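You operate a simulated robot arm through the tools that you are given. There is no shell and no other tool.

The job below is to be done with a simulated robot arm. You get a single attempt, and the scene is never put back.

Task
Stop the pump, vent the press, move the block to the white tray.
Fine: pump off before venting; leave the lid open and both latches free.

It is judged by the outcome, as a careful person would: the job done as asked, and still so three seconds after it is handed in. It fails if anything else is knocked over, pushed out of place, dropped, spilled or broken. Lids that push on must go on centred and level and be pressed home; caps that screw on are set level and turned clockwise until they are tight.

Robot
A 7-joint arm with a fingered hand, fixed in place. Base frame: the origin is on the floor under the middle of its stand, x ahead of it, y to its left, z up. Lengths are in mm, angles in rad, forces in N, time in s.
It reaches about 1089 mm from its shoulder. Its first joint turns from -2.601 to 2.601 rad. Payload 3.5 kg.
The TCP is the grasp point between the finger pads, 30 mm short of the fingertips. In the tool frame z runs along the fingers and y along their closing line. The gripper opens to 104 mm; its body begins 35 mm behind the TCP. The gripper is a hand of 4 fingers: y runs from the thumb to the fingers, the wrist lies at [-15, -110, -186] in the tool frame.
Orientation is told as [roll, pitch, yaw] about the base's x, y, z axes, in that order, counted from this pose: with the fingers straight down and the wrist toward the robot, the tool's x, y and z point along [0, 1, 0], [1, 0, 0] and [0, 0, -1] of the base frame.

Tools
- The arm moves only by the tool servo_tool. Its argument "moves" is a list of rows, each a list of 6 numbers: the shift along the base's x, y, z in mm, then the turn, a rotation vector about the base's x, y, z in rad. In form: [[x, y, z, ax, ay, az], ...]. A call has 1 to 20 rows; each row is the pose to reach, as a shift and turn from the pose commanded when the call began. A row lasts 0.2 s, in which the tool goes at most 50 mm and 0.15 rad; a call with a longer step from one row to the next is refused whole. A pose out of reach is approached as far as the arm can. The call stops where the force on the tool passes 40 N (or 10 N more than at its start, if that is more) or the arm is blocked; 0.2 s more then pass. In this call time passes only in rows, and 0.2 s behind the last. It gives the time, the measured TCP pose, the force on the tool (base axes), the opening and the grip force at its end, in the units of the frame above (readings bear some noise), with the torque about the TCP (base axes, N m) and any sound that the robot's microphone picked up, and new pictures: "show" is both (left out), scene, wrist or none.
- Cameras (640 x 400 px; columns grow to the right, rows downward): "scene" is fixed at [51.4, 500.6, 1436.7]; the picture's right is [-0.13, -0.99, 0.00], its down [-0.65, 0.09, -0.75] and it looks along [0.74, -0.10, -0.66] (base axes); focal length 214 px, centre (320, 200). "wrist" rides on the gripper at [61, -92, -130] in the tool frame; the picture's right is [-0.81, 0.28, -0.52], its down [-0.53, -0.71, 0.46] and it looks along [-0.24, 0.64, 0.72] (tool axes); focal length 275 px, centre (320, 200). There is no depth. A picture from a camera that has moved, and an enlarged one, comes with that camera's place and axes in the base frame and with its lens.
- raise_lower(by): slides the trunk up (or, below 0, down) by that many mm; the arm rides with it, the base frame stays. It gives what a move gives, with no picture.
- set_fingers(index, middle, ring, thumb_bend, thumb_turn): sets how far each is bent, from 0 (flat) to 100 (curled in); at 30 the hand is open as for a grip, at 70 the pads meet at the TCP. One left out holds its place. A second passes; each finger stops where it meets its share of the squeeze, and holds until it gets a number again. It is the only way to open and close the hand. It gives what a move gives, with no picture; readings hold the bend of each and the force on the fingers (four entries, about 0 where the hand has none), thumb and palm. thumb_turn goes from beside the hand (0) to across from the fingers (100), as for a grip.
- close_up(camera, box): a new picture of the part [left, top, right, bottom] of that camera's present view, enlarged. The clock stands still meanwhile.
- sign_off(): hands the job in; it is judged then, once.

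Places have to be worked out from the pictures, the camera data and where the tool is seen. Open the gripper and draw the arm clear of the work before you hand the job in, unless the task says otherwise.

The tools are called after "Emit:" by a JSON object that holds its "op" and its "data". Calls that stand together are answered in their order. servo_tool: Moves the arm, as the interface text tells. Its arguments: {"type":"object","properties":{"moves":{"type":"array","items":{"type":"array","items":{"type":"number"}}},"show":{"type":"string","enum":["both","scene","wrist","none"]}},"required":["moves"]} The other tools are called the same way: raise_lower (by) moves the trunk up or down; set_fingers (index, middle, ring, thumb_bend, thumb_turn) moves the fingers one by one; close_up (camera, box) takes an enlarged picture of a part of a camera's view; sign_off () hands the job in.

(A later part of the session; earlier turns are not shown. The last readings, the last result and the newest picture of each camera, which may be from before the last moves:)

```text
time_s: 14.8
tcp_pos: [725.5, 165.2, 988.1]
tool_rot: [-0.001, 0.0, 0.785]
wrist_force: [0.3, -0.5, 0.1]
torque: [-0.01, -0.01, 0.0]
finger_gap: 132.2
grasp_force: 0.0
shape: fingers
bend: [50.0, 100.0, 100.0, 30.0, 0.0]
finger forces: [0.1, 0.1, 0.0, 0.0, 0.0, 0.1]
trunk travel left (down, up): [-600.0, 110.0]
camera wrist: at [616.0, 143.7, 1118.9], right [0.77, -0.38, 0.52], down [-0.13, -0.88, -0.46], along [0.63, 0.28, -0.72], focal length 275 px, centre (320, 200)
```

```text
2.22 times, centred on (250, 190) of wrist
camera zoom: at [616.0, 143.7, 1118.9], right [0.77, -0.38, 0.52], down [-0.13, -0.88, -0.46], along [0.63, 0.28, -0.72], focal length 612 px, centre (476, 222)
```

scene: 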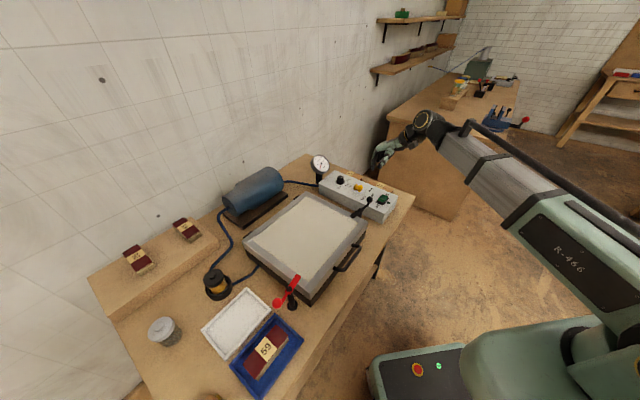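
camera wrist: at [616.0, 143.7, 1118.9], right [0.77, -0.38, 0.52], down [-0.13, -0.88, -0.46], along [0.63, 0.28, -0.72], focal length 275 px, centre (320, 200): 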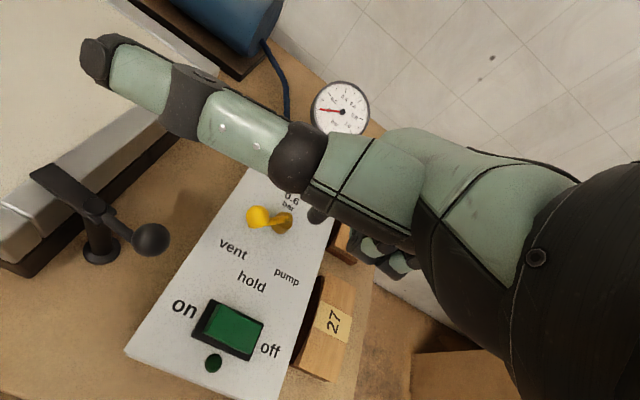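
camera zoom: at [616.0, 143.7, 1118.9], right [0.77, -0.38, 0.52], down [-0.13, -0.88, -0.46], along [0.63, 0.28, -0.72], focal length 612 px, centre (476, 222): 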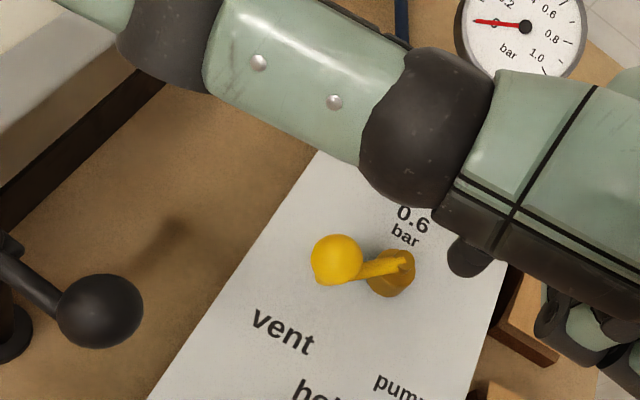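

Gauge reads 0 and the membrane is flat: vented. Next is the black latch: post near (617,270), ball near (645,226,887). I'll bring the finger to the far side of its ball to pull it toward the robot.

Emit:
{"op": "servo_tool", "data": {"moves": [[-37, 25, 0, 0, 0, 0], [-73, 49, 0, 0, 0, 0], [-73, 49, -40, 0, 0, 0], [-73, 49, -60, 0, 0, 0]], "show": "both"}}

Emit:
{"op": "close_up", "data": {"camera": "scene", "box": [320, 150, 420, 230]}}

Emit:
{"op": "close_up", "data": {"camera": "wrist", "box": [150, 130, 350, 290]}}

```text
time_s: 15.8
tcp_pos: [650.9, 215.7, 928.3]
tool_rot: [0.002, 0.002, 0.785]
wrist_force: [0.7, 0.1, -0.4]
torque: [-0.01, -0.04, 0.0]
finger_gap: 132.4
grasp_force: 0.0
shape: fingers
bend: [50.0, 100.0, 100.0, 30.0, 0.0]
finger forces: [0.0, 0.0, 0.0, 0.1, 0.0, 0.0]
trunk travel left (down, up): [-600.0, 110.0]
camera wrist: at [542.0, 193.3, 1059.1], right [0.77, -0.38, 0.52], down [-0.13, -0.88, -0.46], along [0.63, 0.28, -0.72], focal length 275 px, centre (320, 200)
```

scene: 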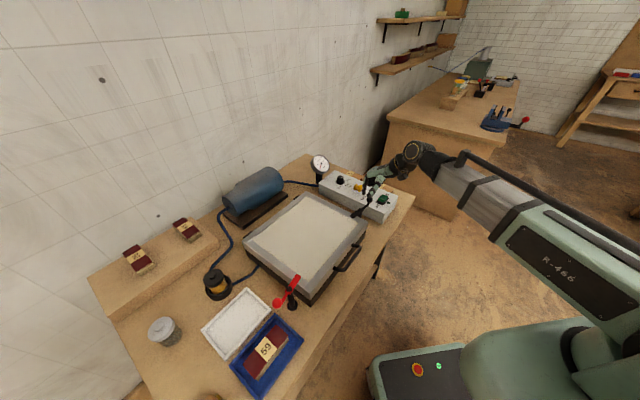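
wrist: 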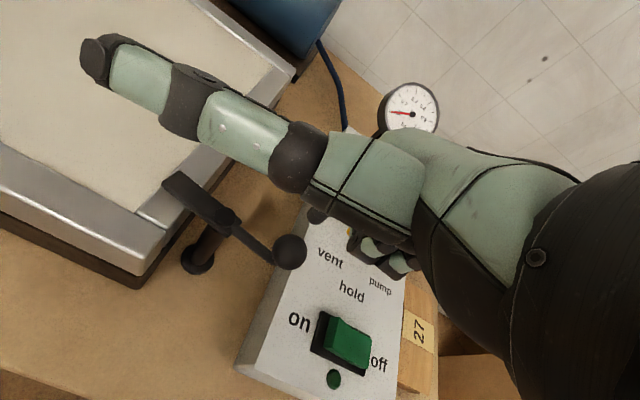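

```text
5.00 times, centred on (370, 190) of scene
camera zoom: at [51.4, 500.6, 1436.7], right [-0.13, -0.99, 0.0], down [-0.65, 0.09, -0.75], along [0.74, -0.1, -0.66], focal length 1072 px, centre (70, 250)
```

zoom: 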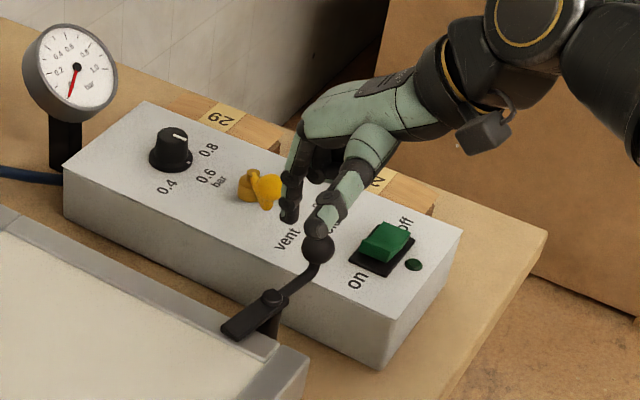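

```text
2.50 times, centred on (250, 210) of wrist
camera zoom: at [542.0, 193.3, 1059.1], right [0.77, -0.38, 0.52], down [-0.13, -0.88, -0.46], along [0.63, 0.28, -0.72], focal length 688 px, centre (495, 175)
```

zoom: 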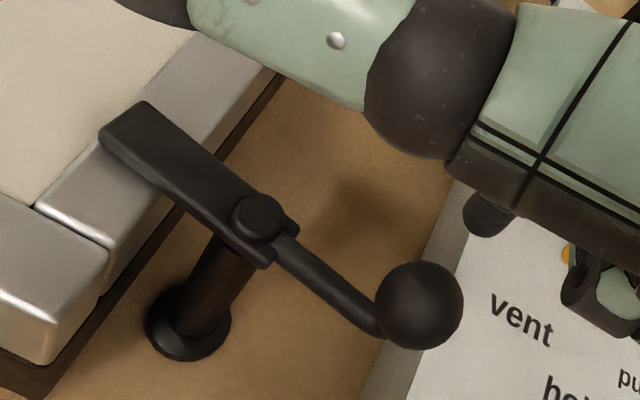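

The finger is behind the black ball as planned. I'll lower it to ball height and pull it gently toward the robot to see whether the latch turns.

Emit:
{"op": "servo_tool", "data": {"moves": [[0, 0, -12, 0, 0, 0], [0, 0, -23, 0, 0, 0], [-6, -5, -23, 0, 0, 0], [-12, -10.5, -23, 0, 0, 0], [-17, -15.5, -23, 0, 0, 0], [-22, -20.5, -23, 0, 0, 0], [-27.5, -25.7, -23, 0, 0, 0]], "show": "wrist"}}

Emit:
{"op": "close_up", "data": {"camera": "wrist", "box": [150, 130, 350, 290]}}

Emit:
{"op": "close_up", "data": {"camera": "scene", "box": [320, 150, 420, 230]}}

```text
time_s: 17.4
tcp_pos: [623.1, 189.2, 904.2]
tool_rot: [0.0, 0.001, 0.785]
wrist_force: [-0.3, -0.5, -1.2]
torque: [-0.01, -0.02, -0.02]
finger_gap: 132.7
grasp_force: 0.2
shape: fingers
bend: [50.0, 100.0, 100.0, 30.0, 0.0]
finger forces: [0.2, 0.0, 0.0, 0.1, 0.0, 0.0]
trunk travel left (down, up): [-600.0, 110.0]
camera wrist: at [514.6, 167.9, 1036.0], right [0.77, -0.38, 0.52], down [-0.13, -0.88, -0.46], along [0.63, 0.28, -0.72], focal length 275 px, centre (320, 200)
```

wrist: 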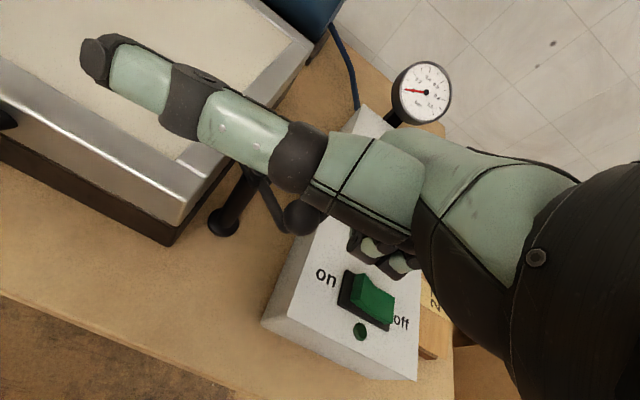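

```text
2.50 times, centred on (250, 210) of wrist
camera zoom: at [514.6, 167.9, 1036.0], right [0.77, -0.38, 0.52], down [-0.13, -0.88, -0.46], along [0.63, 0.28, -0.72], focal length 688 px, centre (495, 175)
```

zoom: 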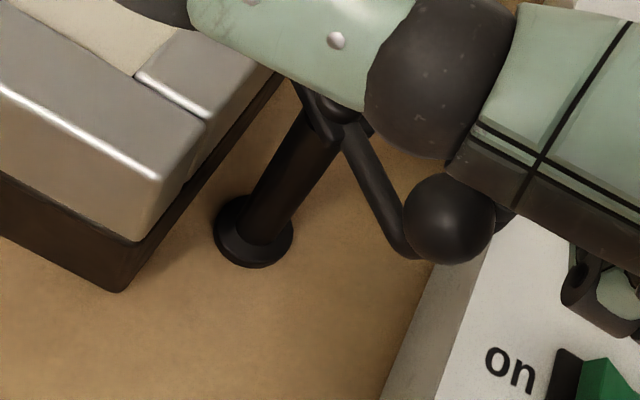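

```text
5.00 times, centred on (370, 190) of scene
camera zoom: at [51.4, 500.6, 1436.7], right [-0.13, -0.99, 0.0], down [-0.65, 0.09, -0.75], along [0.74, -0.1, -0.66], focal length 1072 px, centre (70, 250)
```

zoom: 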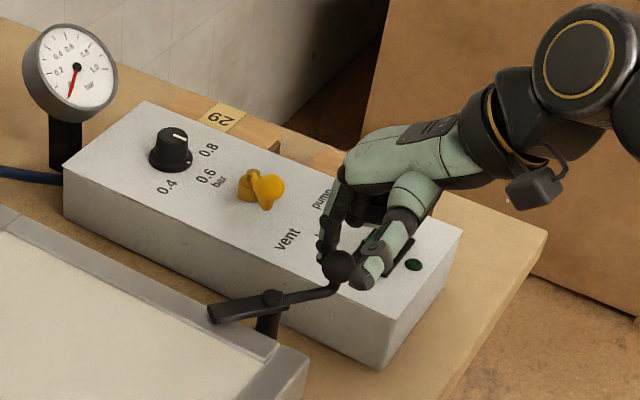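

The latch turns easily. I'll keep sweeping it to past 90°.

Emit:
{"op": "servo_tool", "data": {"moves": [[-11, -5.4, 0, 0, 0, 0], [-22.8, -8.5, 0, 0, 0, 0], [-32.8, -9.1, 0, 0, 0, 0], [-42.5, -7.8, 0, 0, 0, 0], [-49.5, -5.5, 0, 0, 0, 0], [-56.4, -2.9, 0, 0, 0, 0], [-61, -0.5, 0, 0, 0, 0], [-64.7, 2.4, 0, 0, 0, 0]], "show": "wrist"}}

Emit:
{"op": "close_up", "data": {"camera": "wrist", "box": [150, 130, 350, 290]}}

Emit:
{"op": "close_up", "data": {"camera": "scene", "box": [320, 150, 420, 230]}}

```text
time_s: 19.2
tcp_pos: [561.6, 190.2, 904.0]
tool_rot: [0.002, 0.0, 0.784]
wrist_force: [15.2, -15.0, 1.6]
torque: [-0.18, -0.3, -0.77]
finger_gap: 139.2
grasp_force: 9.2
shape: fingers
bend: [48.0, 100.0, 100.0, 30.0, 0.0]
finger forces: [19.2, 0.0, 0.1, 0.1, 0.1, 0.0]
trunk travel left (down, up): [-600.0, 110.0]
camera wrist: at [451.0, 169.7, 1035.0], right [0.77, -0.38, 0.52], down [-0.13, -0.88, -0.46], along [0.63, 0.28, -0.72], focal length 275 px, centre (320, 200)
```

wrist: 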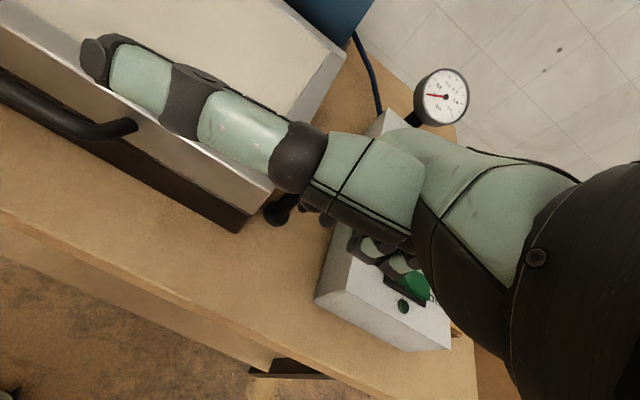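

```text
2.50 times, centred on (250, 210) of wrist
camera zoom: at [451.0, 169.7, 1035.0], right [0.77, -0.38, 0.52], down [-0.13, -0.88, -0.46], along [0.63, 0.28, -0.72], focal length 688 px, centre (495, 175)
```

zoom: 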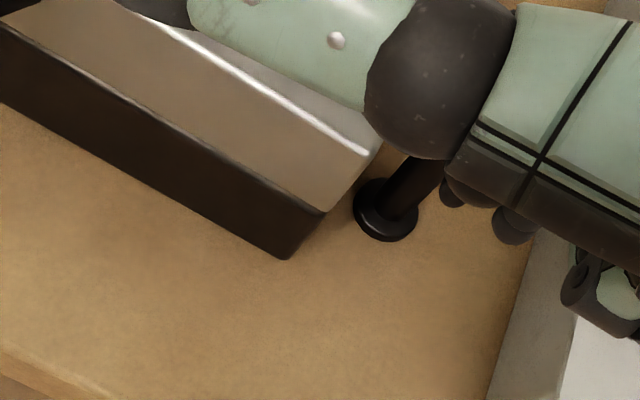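

```text
5.00 times, centred on (370, 190) of scene
camera zoom: at [51.4, 500.6, 1436.7], right [-0.13, -0.99, 0.0], down [-0.65, 0.09, -0.75], along [0.74, -0.1, -0.66], focal length 1072 px, centre (70, 250)
```

zoom: 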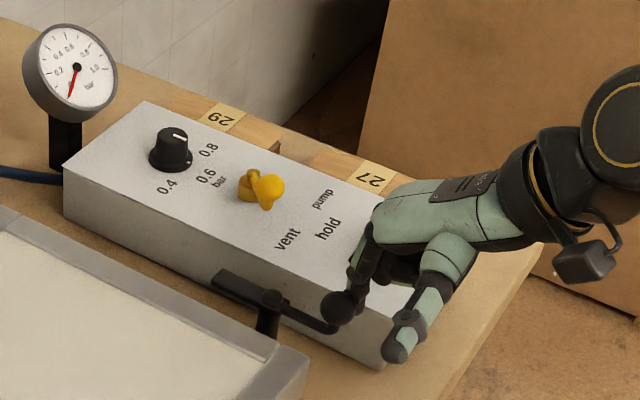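

The latch reached its end stop at about 90°, with the tongue clear of the lid edge. I'll back off and lift to check.

Emit:
{"op": "servo_tool", "data": {"moves": [[8, -8, 0, 0, 0, 0], [12, -12, 10, 0, 0, 0], [12, -12, 50, 0, 0, 0], [12, -12, 96, 0, 0, 0]], "show": "wrist"}}

Emit:
{"op": "close_up", "data": {"camera": "wrist", "box": [130, 100, 350, 280]}}

Emit:
{"op": "close_up", "data": {"camera": "scene", "box": [300, 170, 400, 250]}}

```text
time_s: 20.2
tcp_pos: [571.4, 179.9, 1000.4]
tool_rot: [0.001, 0.0, 0.786]
wrist_force: [0.2, -0.6, 0.7]
torque: [-0.04, -0.03, 0.04]
finger_gap: 132.3
grasp_force: 0.2
shape: fingers
bend: [50.0, 100.0, 100.0, 30.0, 0.0]
finger forces: [0.1, 0.0, 0.1, 0.0, 0.0, 0.1]
trunk travel left (down, up): [-600.0, 110.0]
camera wrist: at [461.2, 158.5, 1132.3], right [0.77, -0.38, 0.52], down [-0.13, -0.88, -0.46], along [0.63, 0.28, -0.72], focal length 275 px, centre (320, 200)
```

wrist: 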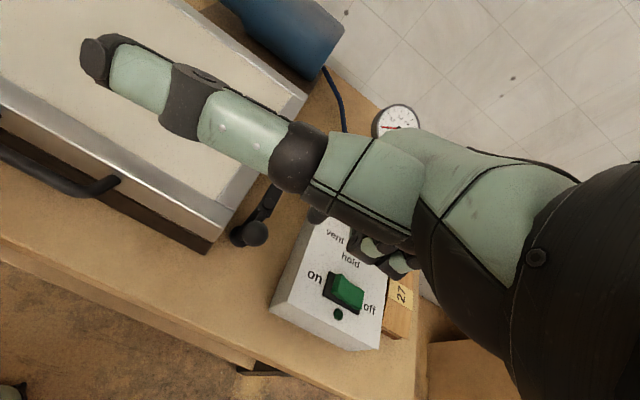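

```text
2.22 times, centred on (240, 190) of wrist
camera zoom: at [461.2, 158.5, 1132.3], right [0.77, -0.38, 0.52], down [-0.13, -0.88, -0.46], along [0.63, 0.28, -0.72], focal length 612 px, centre (498, 222)
```

zoom: 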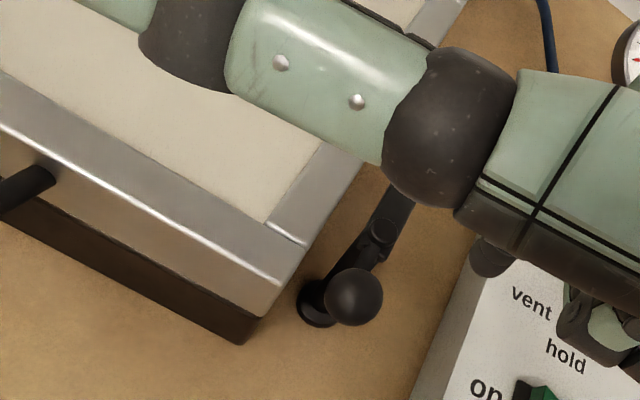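

```text
5.00 times, centred on (350, 210) of scene
camera zoom: at [51.4, 500.6, 1436.7], right [-0.13, -0.99, 0.0], down [-0.65, 0.09, -0.75], along [0.74, -0.1, -0.66], focal length 1072 px, centre (170, 150)
```

zoom: 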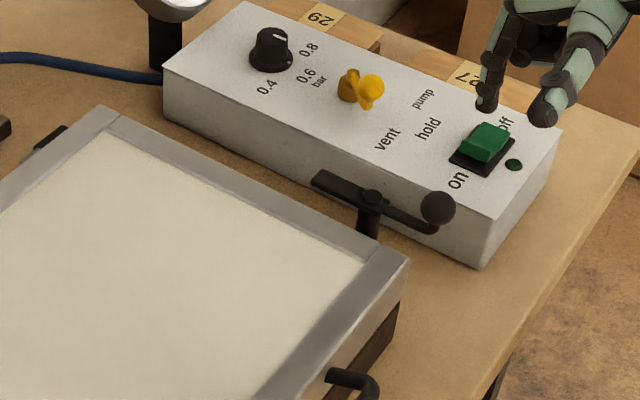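

The black latch is free. Now I'll carry the hand over the lid at safe height to the far side of the red latch's ball (about (291,576,892)).

Emit:
{"op": "servo_tool", "data": {"moves": [[-26, 36, 0, 0, 0, 0], [-52, 72, 0, 0, 0, 0], [-78, 108, 0, 0, 0, 0], [-104, 144, 0, 0, 0, 0], [-130, 180, 0, 0, 0, 0], [-156, 216, 0, 0, 0, 0], [-182, 252, 0, 0, 0, 0], [-208, 288, 0, 0, 0, 0], [-234, 324, 0, 0, 0, 0], [-260, 360, 0, 0, 0, 0], [-284, 395, 0, 0, 0, 0], [-284, 395, -40, 0, 0, 0]], "show": "both"}}

Emit:
{"op": "close_up", "data": {"camera": "scene", "box": [220, 220, 340, 320]}}

Emit:
{"op": "close_up", "data": {"camera": "wrist", "box": [150, 100, 370, 300]}}

```text
time_s: 22.8
tcp_pos: [288.5, 574.2, 959.4]
tool_rot: [-0.001, 0.0, 0.787]
wrist_force: [0.5, 0.3, -0.2]
torque: [0.0, 0.01, -0.02]
finger_gap: 132.4
grasp_force: 0.1
shape: fingers
bend: [50.0, 100.0, 100.0, 30.0, 0.0]
finger forces: [0.0, 0.1, 0.0, 0.0, 0.0, 0.0]
trunk travel left (down, up): [-600.0, 110.0]
camera wrist: at [179.0, 552.6, 1091.3], right [0.77, -0.38, 0.52], down [-0.13, -0.88, -0.46], along [0.63, 0.28, -0.72], focal length 275 px, centre (320, 200)
```

scene: 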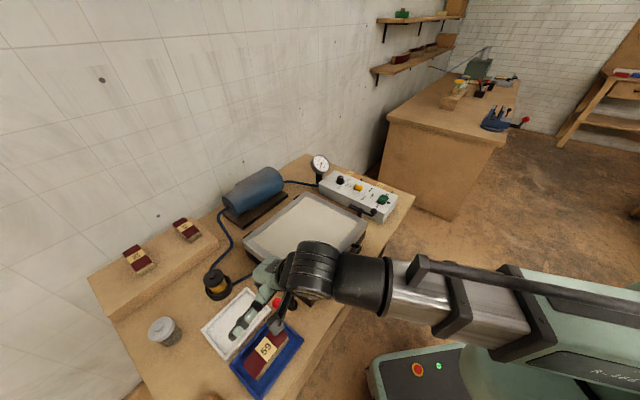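
wrist: 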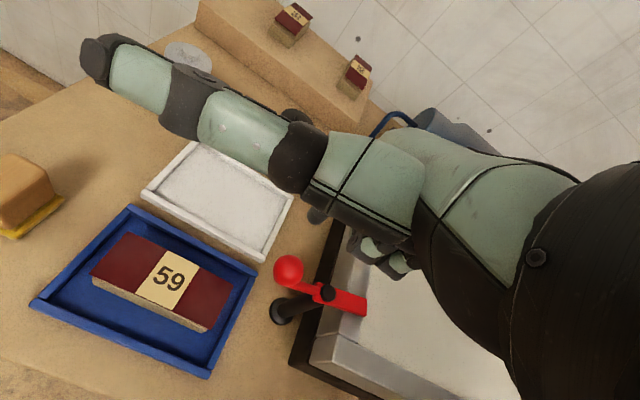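

```text
4.00 times, centred on (280, 270) of scene
camera zoom: at [51.4, 500.6, 1436.7], right [-0.13, -0.99, 0.0], down [-0.65, 0.09, -0.75], along [0.74, -0.1, -0.66], focal length 858 px, centre (480, -80)
```

zoom: 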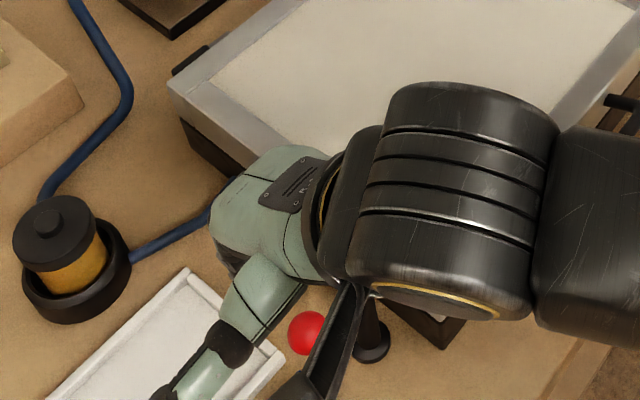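

```text
2.00 times, centred on (260, 200) of wrist
camera zoom: at [179.0, 552.6, 1091.3], right [0.77, -0.38, 0.52], down [-0.13, -0.88, -0.46], along [0.63, 0.28, -0.72], focal length 551 px, centre (440, 200)
```

zoom: 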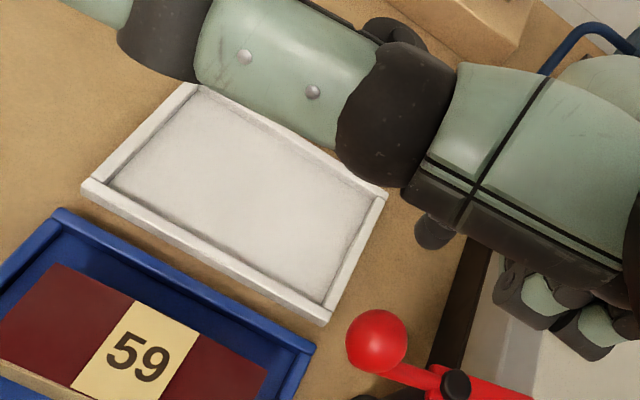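

The wrist view confirms the red ball at (292,576) and post at (335,547). I'll descend and pull the ball toward the robot, mirrored to the black one.

Emit:
{"op": "servo_tool", "data": {"moves": [[0, 0, -30, 0, 0, 0], [0, 0, -53, 0, 0, 0], [-6.8, -10.7, -53, 0, 0, 0], [-11.7, -15, -53, 0, 0, 0], [-16.6, -19.1, -53, 0, 0, 0], [-21, -25, -53, 0, 0, 0], [-25, -31.1, -53, 0, 0, 0]], "show": "wrist"}}

Emit:
{"op": "close_up", "data": {"camera": "wrist", "box": [200, 130, 400, 320]}}

```text
time_s: 24.4
tcp_pos: [262.0, 543.9, 905.9]
tool_rot: [-0.001, -0.001, 0.787]
wrist_force: [1.5, 0.0, 0.1]
torque: [-0.01, 0.01, -0.01]
finger_gap: 132.8
grasp_force: 0.2
shape: fingers
bend: [50.0, 100.0, 100.0, 30.0, 0.0]
finger forces: [0.1, 0.0, 0.2, 0.1, 0.0, 0.1]
trunk travel left (down, up): [-600.0, 110.0]
camera wrist: at [152.8, 521.7, 1037.8], right [0.77, -0.38, 0.52], down [-0.13, -0.88, -0.46], along [0.63, 0.28, -0.72], focal length 275 px, centre (320, 200)
```

wrist: 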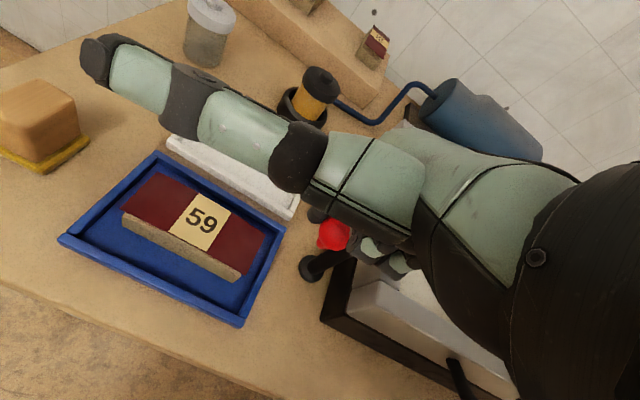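

```text
2.11 times, centred on (300, 225) of wrist
camera zoom: at [152.8, 521.7, 1037.8], right [0.77, -0.38, 0.52], down [-0.13, -0.88, -0.46], along [0.63, 0.28, -0.72], focal length 580 px, centre (362, 147)
```

zoom: 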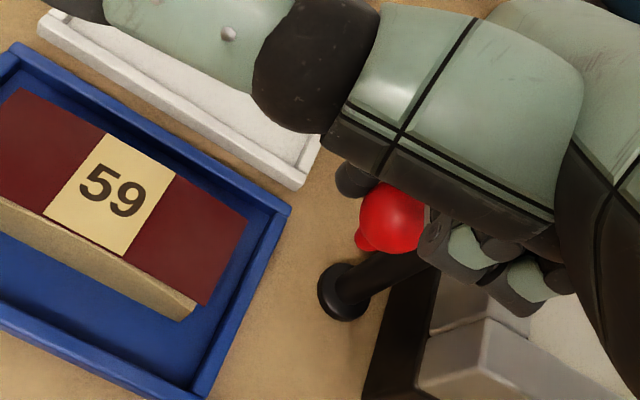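

It turns freely. I'll continue the red latch to its stop, raising the hand a few mm so the curled fingers clear the ball.

Emit:
{"op": "servo_tool", "data": {"moves": [[-2.6, -6.8, 3, 0, 0, 0], [-5.2, -13.7, 3, 0, 0, 0], [-6, -21, 3, 0, 0, 0], [-6.7, -28.5, 3, 0, 0, 0], [-6, -33.5, 3, 0, 0, 0], [-5.4, -38.2, 3, 0, 0, 0]], "show": "wrist"}}

Emit:
{"op": "close_up", "data": {"camera": "wrist", "box": [240, 130, 440, 320]}}

```text
time_s: 25.8
tcp_pos: [255.1, 506.6, 911.7]
tool_rot: [0.001, 0.002, 0.786]
wrist_force: [-0.6, 0.4, -0.5]
torque: [0.04, -0.04, 0.03]
finger_gap: 132.7
grasp_force: 0.0
shape: fingers
bend: [50.0, 100.0, 100.0, 30.0, 0.0]
finger forces: [0.2, 0.0, 0.1, 0.0, 0.0, 0.0]
trunk travel left (down, up): [-600.0, 110.0]
camera wrist: at [147.2, 484.4, 1042.5], right [0.77, -0.38, 0.52], down [-0.13, -0.88, -0.46], along [0.63, 0.28, -0.72], focal length 275 px, centre (320, 200)
```

wrist: 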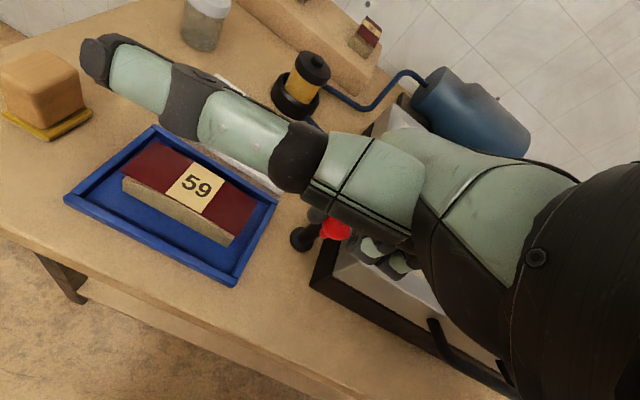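

```text
2.11 times, centred on (340, 225) of wrist
camera zoom: at [147.2, 484.4, 1042.5], right [0.77, -0.38, 0.52], down [-0.13, -0.88, -0.46], along [0.63, 0.28, -0.72], focal length 580 px, centre (278, 147)
```

zoom: 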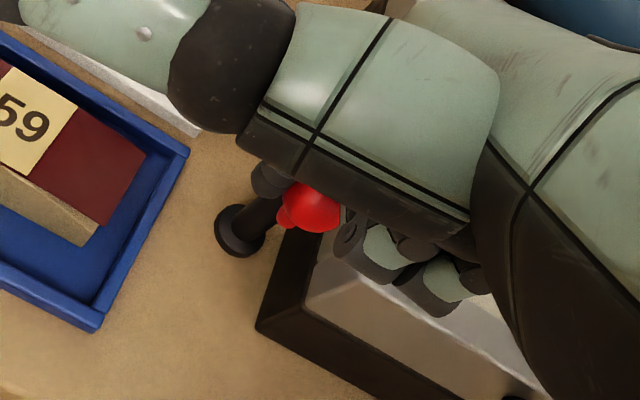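

The latch is at roughly 75°. I'll push on until it meets its stop.

Emit:
{"op": "servo_tool", "data": {"moves": [[1, -4, 0, 0, 0, 0], [2, -7.6, 0, 0, 0, 0], [3.7, -11.2, 0, 0, 0, 0], [5.5, -14.8, 0, 0, 0, 0], [7.4, -18.2, 0, 0, 0, 0], [10, -22, 0, 0, 0, 0]], "show": "wrist"}}

Emit:
{"op": "close_up", "data": {"camera": "wrist", "box": [240, 130, 440, 320]}}

```text
time_s: 27.2
tcp_pos: [265.7, 484.3, 910.6]
tool_rot: [-0.001, 0.0, 0.784]
wrist_force: [-3.6, 2.0, -0.9]
torque: [0.06, 0.07, 0.17]
finger_gap: 131.3
grasp_force: 2.0
shape: fingers
bend: [51.0, 100.0, 100.0, 30.0, 0.0]
finger forces: [4.9, 0.0, 0.0, 0.0, 0.0, 0.0]
trunk travel left (down, up): [-600.0, 110.0]
camera wrist: at [156.1, 462.3, 1041.3], right [0.77, -0.38, 0.52], down [-0.13, -0.88, -0.46], along [0.63, 0.28, -0.72], focal length 275 px, centre (320, 200)
```

wrist: 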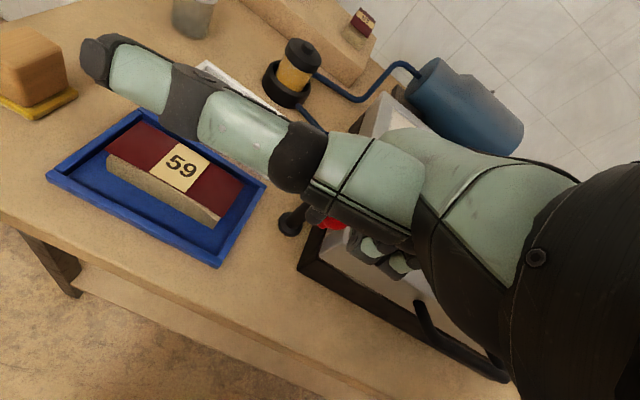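

```text
2.11 times, centred on (340, 225) of wrist
camera zoom: at [156.1, 462.3, 1041.3], right [0.77, -0.38, 0.52], down [-0.13, -0.88, -0.46], along [0.63, 0.28, -0.72], focal length 580 px, centre (278, 147)
```

zoom: 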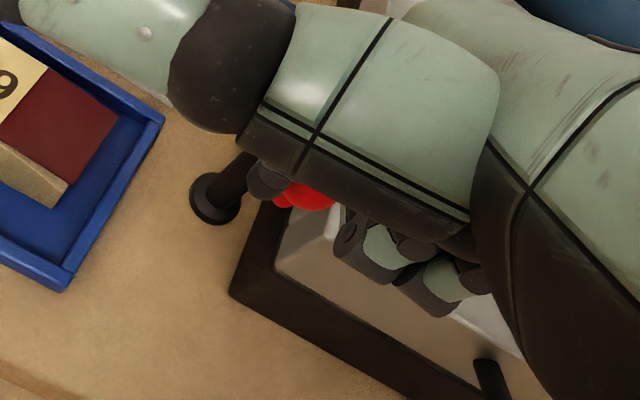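

The red latch met its stop at about 90°. I'll back off and lift, then inspect it.

Emit:
{"op": "servo_tool", "data": {"moves": [[-8, 8, 0, 0, 0, 0], [-14, 14, 10, 0, 0, 0], [-14, 14, 55, 0, 0, 0], [-14, 14, 100, 0, 0, 0], [-30, -10, 130, 0, 0, 0], [-50, -40, 150, 0, 0, 0], [-70, -70, 180, 0, 0, 0]], "show": "both"}}

Emit:
{"op": "close_up", "data": {"camera": "scene", "box": [200, 180, 380, 320]}}

Emit:
{"op": "close_up", "data": {"camera": "wrist", "box": [140, 130, 400, 330]}}

```text
time_s: 28.8
tcp_pos: [201.4, 445.8, 1105.6]
tool_rot: [-0.003, 0.003, 0.783]
wrist_force: [0.3, -0.6, 0.4]
torque: [-0.01, 0.0, 0.0]
finger_gap: 132.3
grasp_force: 0.0
shape: fingers
bend: [50.0, 100.0, 100.0, 30.0, 0.0]
finger forces: [0.1, 0.0, 0.0, 0.0, 0.0, 0.1]
out of reach, approached as far as the arm can: row 6, 7
trunk travel left (down, up): [-600.0, 110.0]
camera wrist: at [91.8, 425.2, 1235.8], right [0.77, -0.38, 0.52], down [-0.13, -0.88, -0.45], along [0.63, 0.28, -0.73], focal length 275 px, centre (320, 200)
```

scene: 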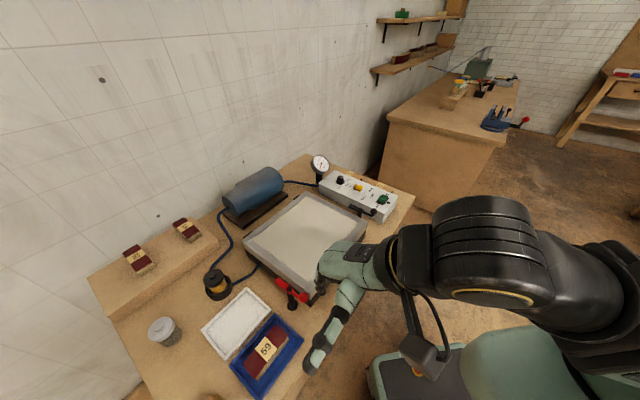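
wrist: 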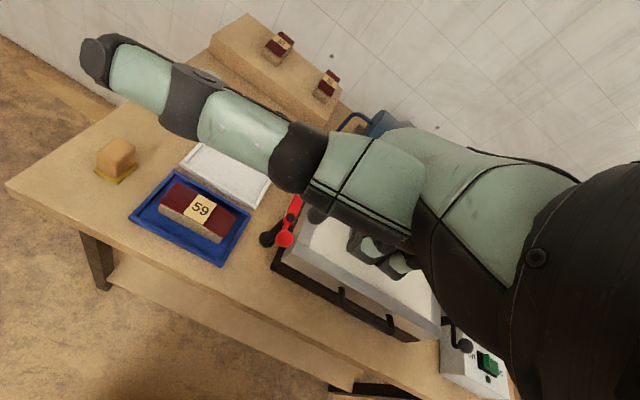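

```text
2.86 times, centred on (290, 250) of scene
camera zoom: at [51.4, 500.6, 1436.7], right [-0.13, -0.99, 0.0], down [-0.65, 0.09, -0.75], along [0.74, -0.1, -0.66], focal length 613 px, centre (406, 57)
```

zoom: 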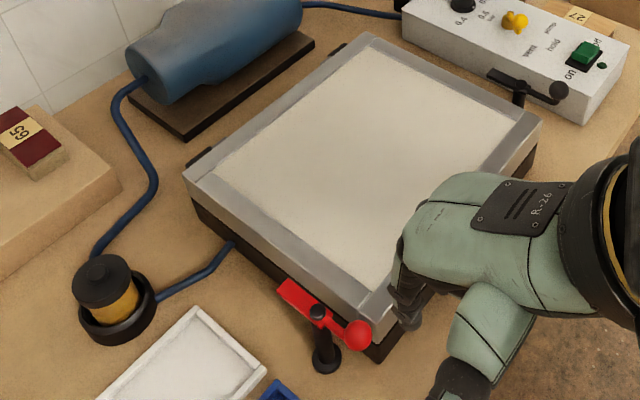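

```text
2.00 times, centred on (270, 230) of wrist
camera zoom: at [91.8, 425.2, 1235.8], right [0.77, -0.38, 0.52], down [-0.13, -0.88, -0.45], along [0.63, 0.28, -0.73], focal length 551 px, centre (420, 140)
```

zoom: 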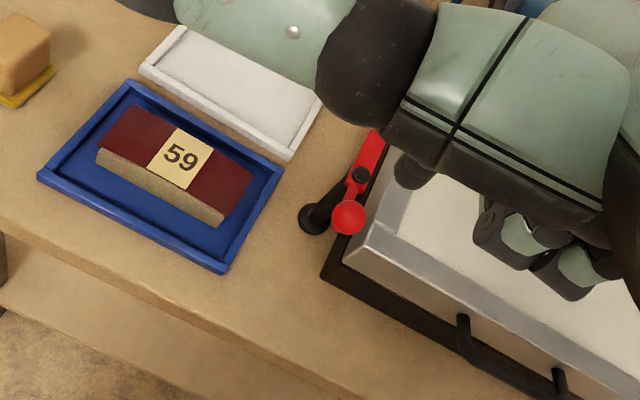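

Both latches are swung parallel to the lid sides. Before lifting the lid, I'll move the hand over the front handle so the wrist camera looks straight down on it.

Emit:
{"op": "servo_tool", "data": {"moves": [[36, -13, 0, 0, 0, 0], [72, -27, 0, 0, 0, 0], [108, -40, -10, 0, 0, 0], [144, -54, -20, 0, 0, 0], [180, -68, -35, 0, 0, 0], [216, -82, -50, 0, 0, 0], [250, -95, -65, 0, 0, 0]], "show": "both"}}

Emit:
{"op": "close_up", "data": {"camera": "wrist", "box": [60, 150, 360, 390]}}

Emit:
{"op": "close_up", "data": {"camera": "scene", "box": [270, 200, 400, 310]}}

```text
time_s: 30.4
tcp_pos: [454.0, 350.0, 1041.2]
tool_rot: [0.0, 0.001, 0.785]
wrist_force: [-0.8, -0.3, 0.1]
torque: [-0.02, 0.01, -0.01]
finger_gap: 132.4
grasp_force: 0.0
shape: fingers
bend: [50.0, 100.0, 100.0, 30.0, 0.0]
finger forces: [0.1, 0.0, 0.0, 0.0, 0.1, 0.0]
trunk travel left (down, up): [-600.0, 110.0]
camera wrist: at [344.0, 328.4, 1171.9], right [0.77, -0.38, 0.52], down [-0.13, -0.88, -0.46], along [0.63, 0.28, -0.72], focal length 275 px, centre (320, 200)
```

scene: 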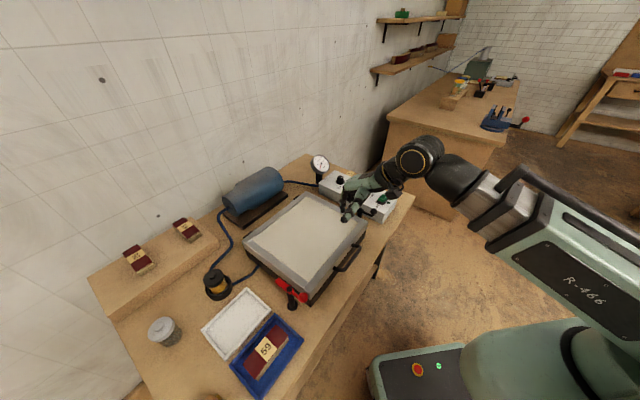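
wrist: 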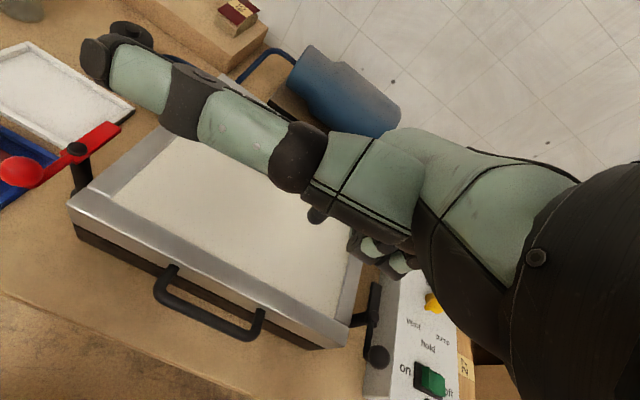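

```text
1.67 times, centred on (210, 270) of wrist
camera zoom: at [344.0, 328.4, 1171.9], right [0.77, -0.38, 0.52], down [-0.13, -0.88, -0.46], along [0.63, 0.28, -0.72], focal length 459 px, centre (503, 83)
```

zoom: 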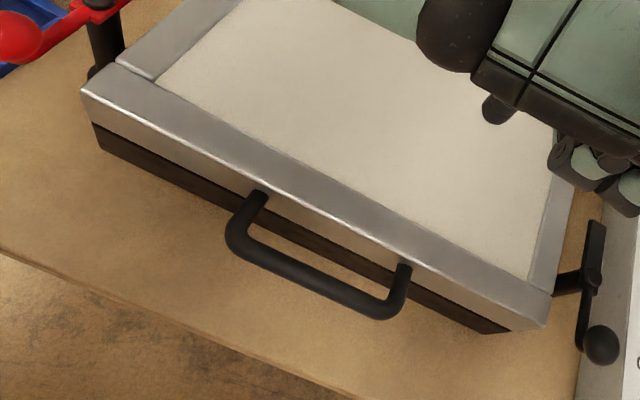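

```text
3.64 times, centred on (335, 255) of scene
camera zoom: at [51.4, 500.6, 1436.7], right [-0.13, -0.99, 0.0], down [-0.65, 0.09, -0.75], along [0.74, -0.1, -0.66], focal length 780 px, centre (266, 0)
```

zoom: 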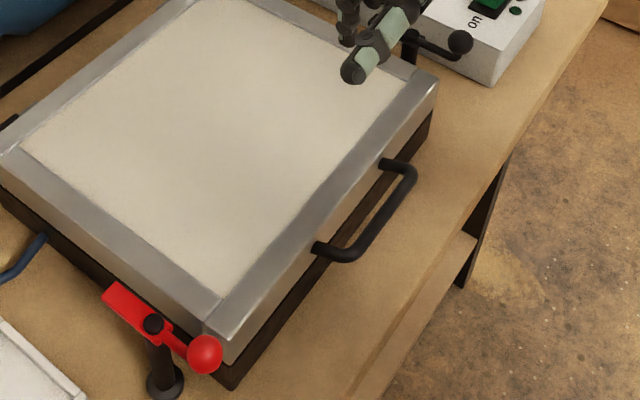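

The handle bar sits at about L −50, F 541, z 840 in the table frame, with a gap of roughly 23 mm behind it. I'll form a hook (three fingers straight down, thumb opposed) to reach into that gap, then check the finger layout.

Emit:
{"op": "set_fingers", "data": {"index": 50, "middle": 50, "ring": 50, "thumb_bend": 20, "thumb_turn": 98}}

Emit:
{"op": "servo_tool", "data": {"moves": [[-29, 0, -20, 0, 0, 0], [-57, -1, -40, 0, 0, 0], [-57, -1, -80, 0, 0, 0]], "show": "both"}}

Emit:
{"op": "close_up", "data": {"camera": "scene", "box": [290, 180, 400, 290]}}

Emit:
{"op": "close_up", "data": {"camera": "wrist", "box": [150, 150, 400, 400]}}

```text
time_s: 31.4
tcp_pos: [452.5, 349.7, 1041.2]
tool_rot: [0.0, -0.001, 0.786]
wrist_force: [-0.1, 0.0, -0.6]
torque: [0.04, 0.03, 0.02]
finger_gap: 85.9
grasp_force: 0.0
shape: fingers
bend: [50.0, 50.0, 50.0, 20.0, 95.0]
finger forces: [0.1, 0.0, 0.1, 0.1, 0.1, 0.0]
trunk travel left (down, up): [-600.0, 110.0]
```

```text
time_s: 32.2
tcp_pos: [415.0, 367.1, 960.2]
tool_rot: [-0.001, 0.002, 0.785]
wrist_force: [0.1, -0.2, 0.6]
torque: [-0.01, -0.04, 0.0]
finger_gap: 85.9
grasp_force: 0.1
shape: fingers
bend: [50.0, 50.0, 50.0, 20.0, 95.0]
finger forces: [0.0, 0.0, 0.1, 0.0, 0.0, 0.0]
out of reach, approached as far as the arm can: row 2, 3
trunk travel left (down, up): [-600.0, 110.0]
camera wrist: at [305.2, 345.3, 1091.9], right [0.77, -0.38, 0.52], down [-0.13, -0.88, -0.45], along [0.63, 0.28, -0.73], focal length 275 px, centre (320, 200)
```

scene: 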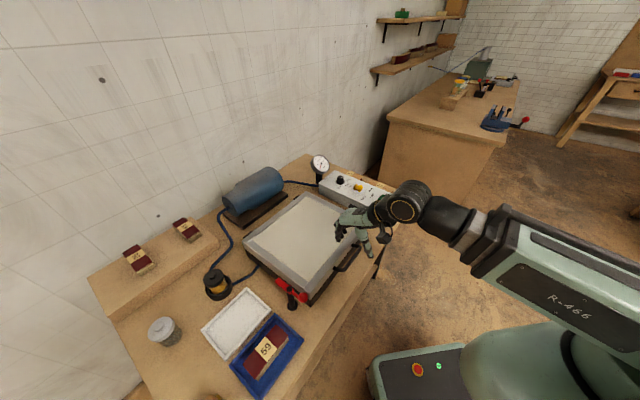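
wrist: 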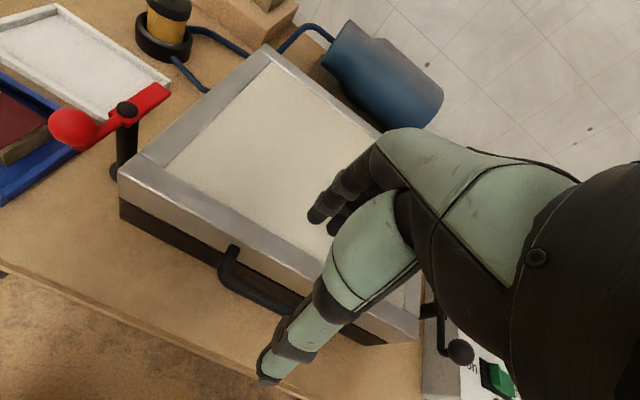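

```text
3.64 times, centred on (345, 235) of scene
camera zoom: at [51.4, 500.6, 1436.7], right [-0.13, -0.99, 0.0], down [-0.65, 0.09, -0.75], along [0.74, -0.1, -0.66], focal length 780 px, centre (229, 73)
```

zoom: 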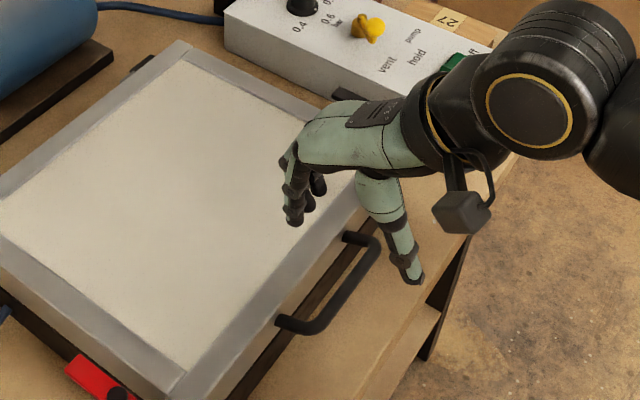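

```text
1.60 times, centred on (275, 275) of wrist
camera zoom: at [305.2, 345.3, 1091.9], right [0.77, -0.38, 0.52], down [-0.13, -0.88, -0.45], along [0.63, 0.28, -0.73], focal length 440 px, centre (392, 80)
```

zoom: 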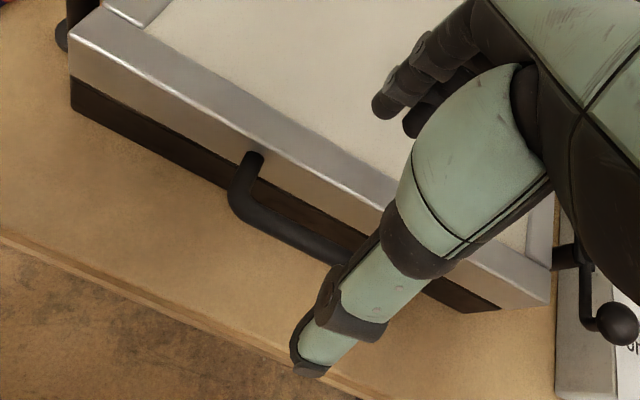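

The arm is too folded to come that near at this height. I'll raise the trunk so the arm can reach down more extended.

Emit:
{"op": "raise_lower", "data": {"by": 110}}

Emit:
{"op": "servo_tool", "data": {"moves": [[-5, -5, -40, 0, 0, 0], [-10, -10, -80, 0, 0, 0], [-18, -18, -100, 0, 0, 0]], "show": "scene"}}

```text
time_s: 33.6
tcp_pos: [414.3, 367.1, 1071.8]
tool_rot: [0.0, 0.002, 0.786]
wrist_force: [-0.4, 0.3, 0.5]
torque: [0.02, 0.0, 0.02]
finger_gap: 86.0
grasp_force: 0.2
shape: fingers
bend: [50.0, 50.0, 50.0, 20.0, 95.0]
finger forces: [0.0, 0.0, 0.0, 0.0, 0.0, 0.0]
trunk travel left (down, up): [-710.0, 0.0]
```

```text
time_s: 34.4
tcp_pos: [409.8, 362.3, 966.8]
tool_rot: [0.001, 0.002, 0.785]
wrist_force: [0.1, 0.9, -1.0]
torque: [0.01, 0.03, 0.0]
finger_gap: 86.3
grasp_force: 0.1
shape: fingers
bend: [50.0, 50.0, 50.0, 20.0, 95.0]
finger forces: [0.0, 0.0, 0.0, 0.0, 0.0, 0.1]
out of reach, approached as far as the arm can: row 1, 2, 3
trunk travel left (down, up): [-710.0, 0.0]
```

scene: 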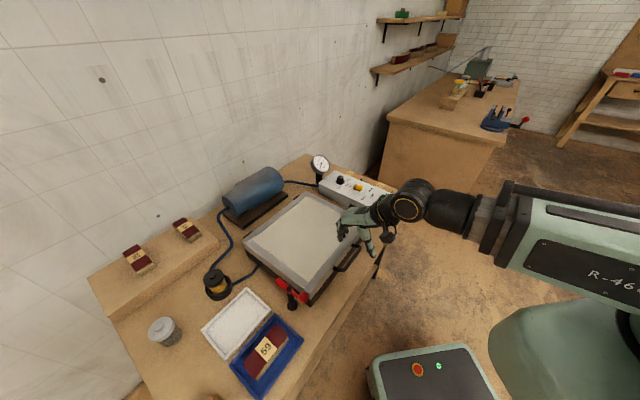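

Still slightly limited, so I'll tilt the hand about 10° (fingertips toward the robot), which eases the fold and suits hooking. I'll bring the tips just above the gap behind the bar.

Emit:
{"op": "servo_tool", "data": {"moves": [[0, 0, 0, -0.062, 0.062, 0], [0, -2, -15, -0.124, 0.124, 0], [-1.6, -5, -47, -0.124, 0.124, 0]], "show": "both"}}

Emit:
{"op": "close_up", "data": {"camera": "scene", "box": [290, 190, 390, 290]}}

Emit:
{"op": "close_up", "data": {"camera": "wrist", "box": [150, 150, 400, 400]}}

```text
time_s: 35.2
tcp_pos: [410.0, 357.9, 918.4]
tool_rot: [0.0, 0.175, 0.786]
wrist_force: [0.7, 0.9, -0.2]
torque: [-0.02, 0.0, -0.03]
finger_gap: 86.0
grasp_force: 0.1
shape: fingers
bend: [50.0, 50.0, 50.0, 20.0, 95.0]
finger forces: [0.0, 0.0, 0.0, 0.0, 0.1, 0.2]
trunk travel left (down, up): [-710.0, 0.0]
camera wrist: at [317.7, 353.8, 1063.8], right [0.83, -0.32, 0.46], down [-0.18, -0.93, -0.32], along [0.53, 0.19, -0.83], focal length 275 px, centre (320, 200)
```

scene: 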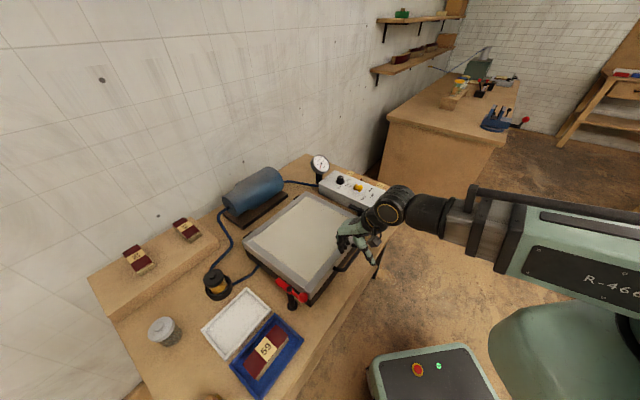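
wrist: 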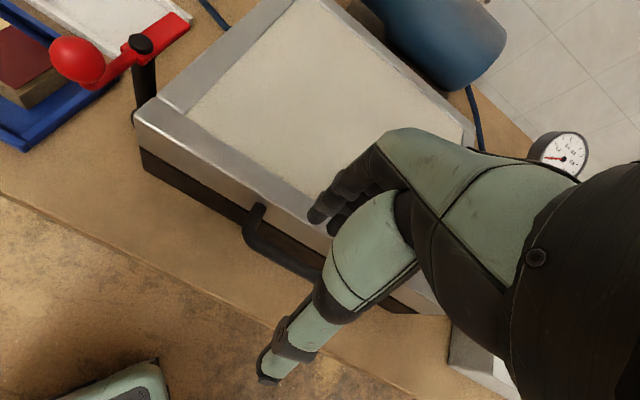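

```text
4.00 times, centred on (340, 240) of scene
camera zoom: at [51.4, 500.6, 1436.7], right [-0.13, -0.99, 0.0], down [-0.65, 0.09, -0.75], along [0.74, -0.1, -0.66], focal length 858 px, centre (240, 40)
```

zoom: 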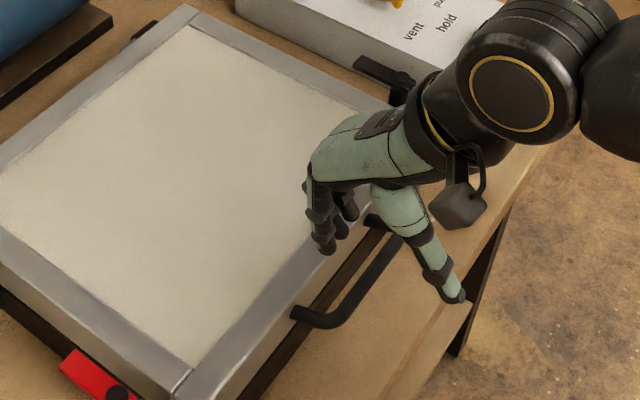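

```text
1.60 times, centred on (275, 275) of wrist
camera zoom: at [317.7, 353.8, 1063.8], right [0.83, -0.32, 0.46], down [-0.18, -0.93, -0.32], along [0.53, 0.19, -0.83], focal length 440 px, centre (392, 80)
```

zoom: 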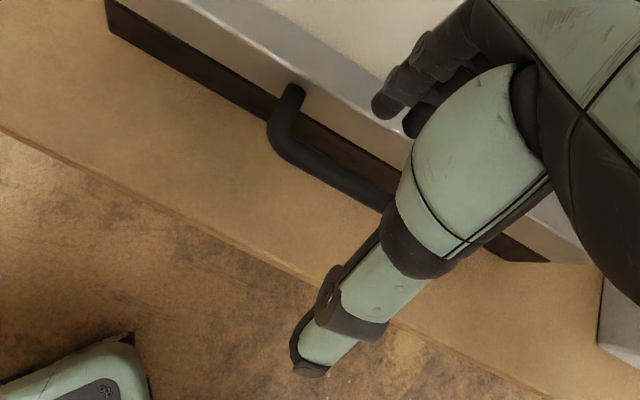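

I need a sharper look at how the fingertips line up with the lid edge and the bar.

Emit:
{"op": "close_up", "data": {"camera": "scene", "box": [315, 220, 365, 270]}}

Emit:
{"op": "close_up", "data": {"camera": "wrist", "box": [220, 170, 360, 290]}}

```text
8.00 times, centred on (340, 245) of scene
camera zoom: at [51.4, 500.6, 1436.7], right [-0.13, -0.99, 0.0], down [-0.65, 0.09, -0.75], along [0.74, -0.1, -0.66], focal length 1716 px, centre (160, -160)
```

zoom: 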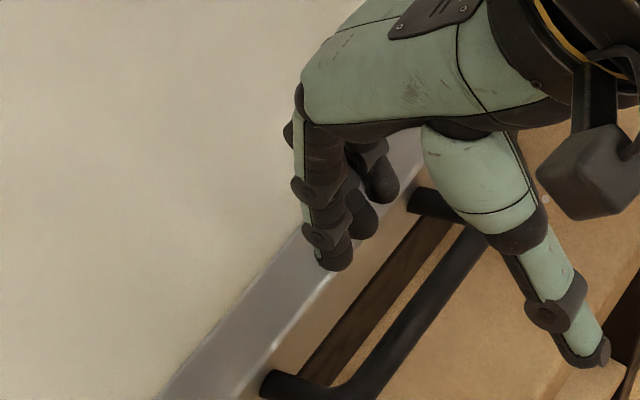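

```text
3.33 times, centred on (290, 230) of wrist
camera zoom: at [317.7, 353.8, 1063.8], right [0.83, -0.32, 0.46], down [-0.18, -0.93, -0.32], along [0.53, 0.19, -0.83], focal length 918 px, centre (420, 100)
```

zoom: 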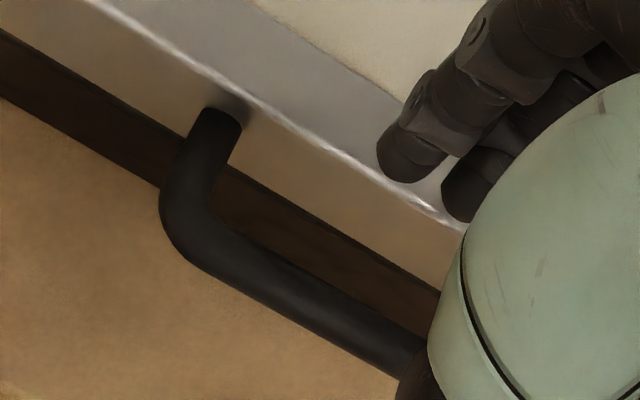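

Measured: bar centre F≈545, lid face F≈576, so about 24 mm gap for 15 mm fingers, and the tips are aligned with it. I'll slide the fingers down along their axis, halfway first.

Emit:
{"op": "servo_tool", "data": {"moves": [[-2, -2, -8, 0, 0, 0], [-3.2, -3.2, -17, 0, 0, 0], [-4.2, -4.2, -25, 0, 0, 0], [-5.2, -5.2, -33, 0, 0, 0], [-6.2, -6.2, -41, 0, 0, 0]], "show": "wrist"}}

Emit:
{"op": "close_up", "data": {"camera": "scene", "box": [315, 220, 365, 270]}}

Emit:
{"op": "close_up", "data": {"camera": "wrist", "box": [220, 170, 360, 290]}}

```text
time_s: 36.4
tcp_pos: [403.0, 350.5, 883.0]
tool_rot: [-0.001, 0.168, 0.785]
wrist_force: [0.1, 0.0, 33.4]
torque: [0.68, -1.24, 0.0]
finger_gap: 85.8
grasp_force: 16.5
shape: fingers
bend: [50.0, 49.0, 50.0, 20.0, 95.0]
finger forces: [0.0, 32.5, 0.0, 0.0, 0.0, 0.0]
trunk travel left (down, up): [-710.0, 0.0]
camera wrist: at [310.8, 346.8, 1027.6], right [0.83, -0.32, 0.46], down [-0.17, -0.93, -0.33], along [0.54, 0.19, -0.82], focal length 275 px, centre (320, 200)
```

wrist: 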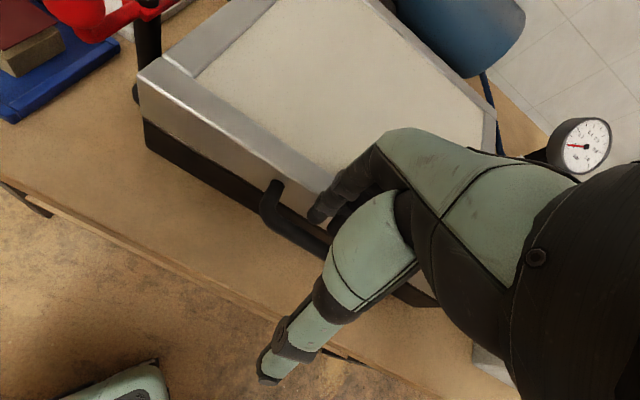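

```text
8.00 times, centred on (340, 245) of scene
camera zoom: at [51.4, 500.6, 1436.7], right [-0.13, -0.99, 0.0], down [-0.65, 0.09, -0.75], along [0.74, -0.1, -0.66], focal length 1716 px, centre (160, -160)
```

zoom: 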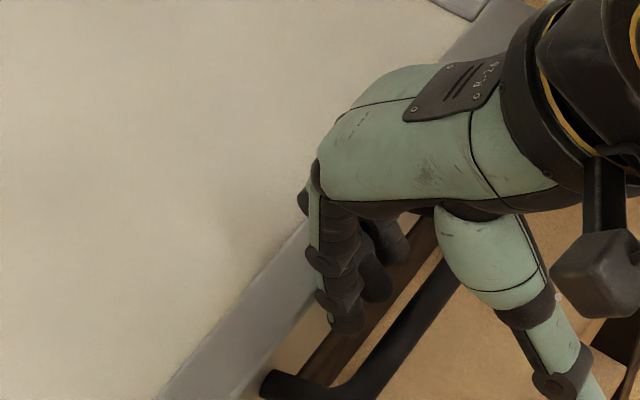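

```text
3.33 times, centred on (290, 230) of wrist
camera zoom: at [310.8, 346.8, 1027.6], right [0.83, -0.32, 0.46], down [-0.17, -0.93, -0.33], along [0.54, 0.19, -0.82], focal length 918 px, centre (420, 100)
```

zoom: 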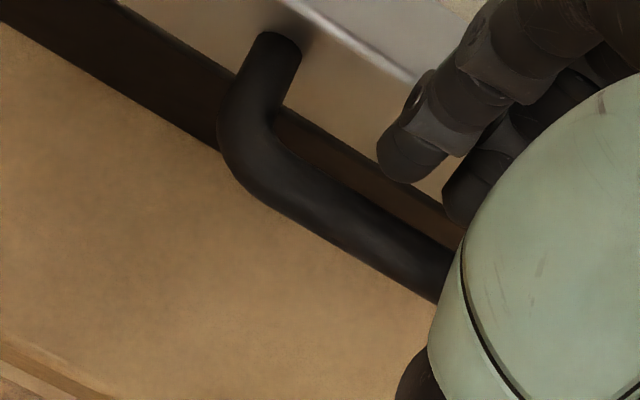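

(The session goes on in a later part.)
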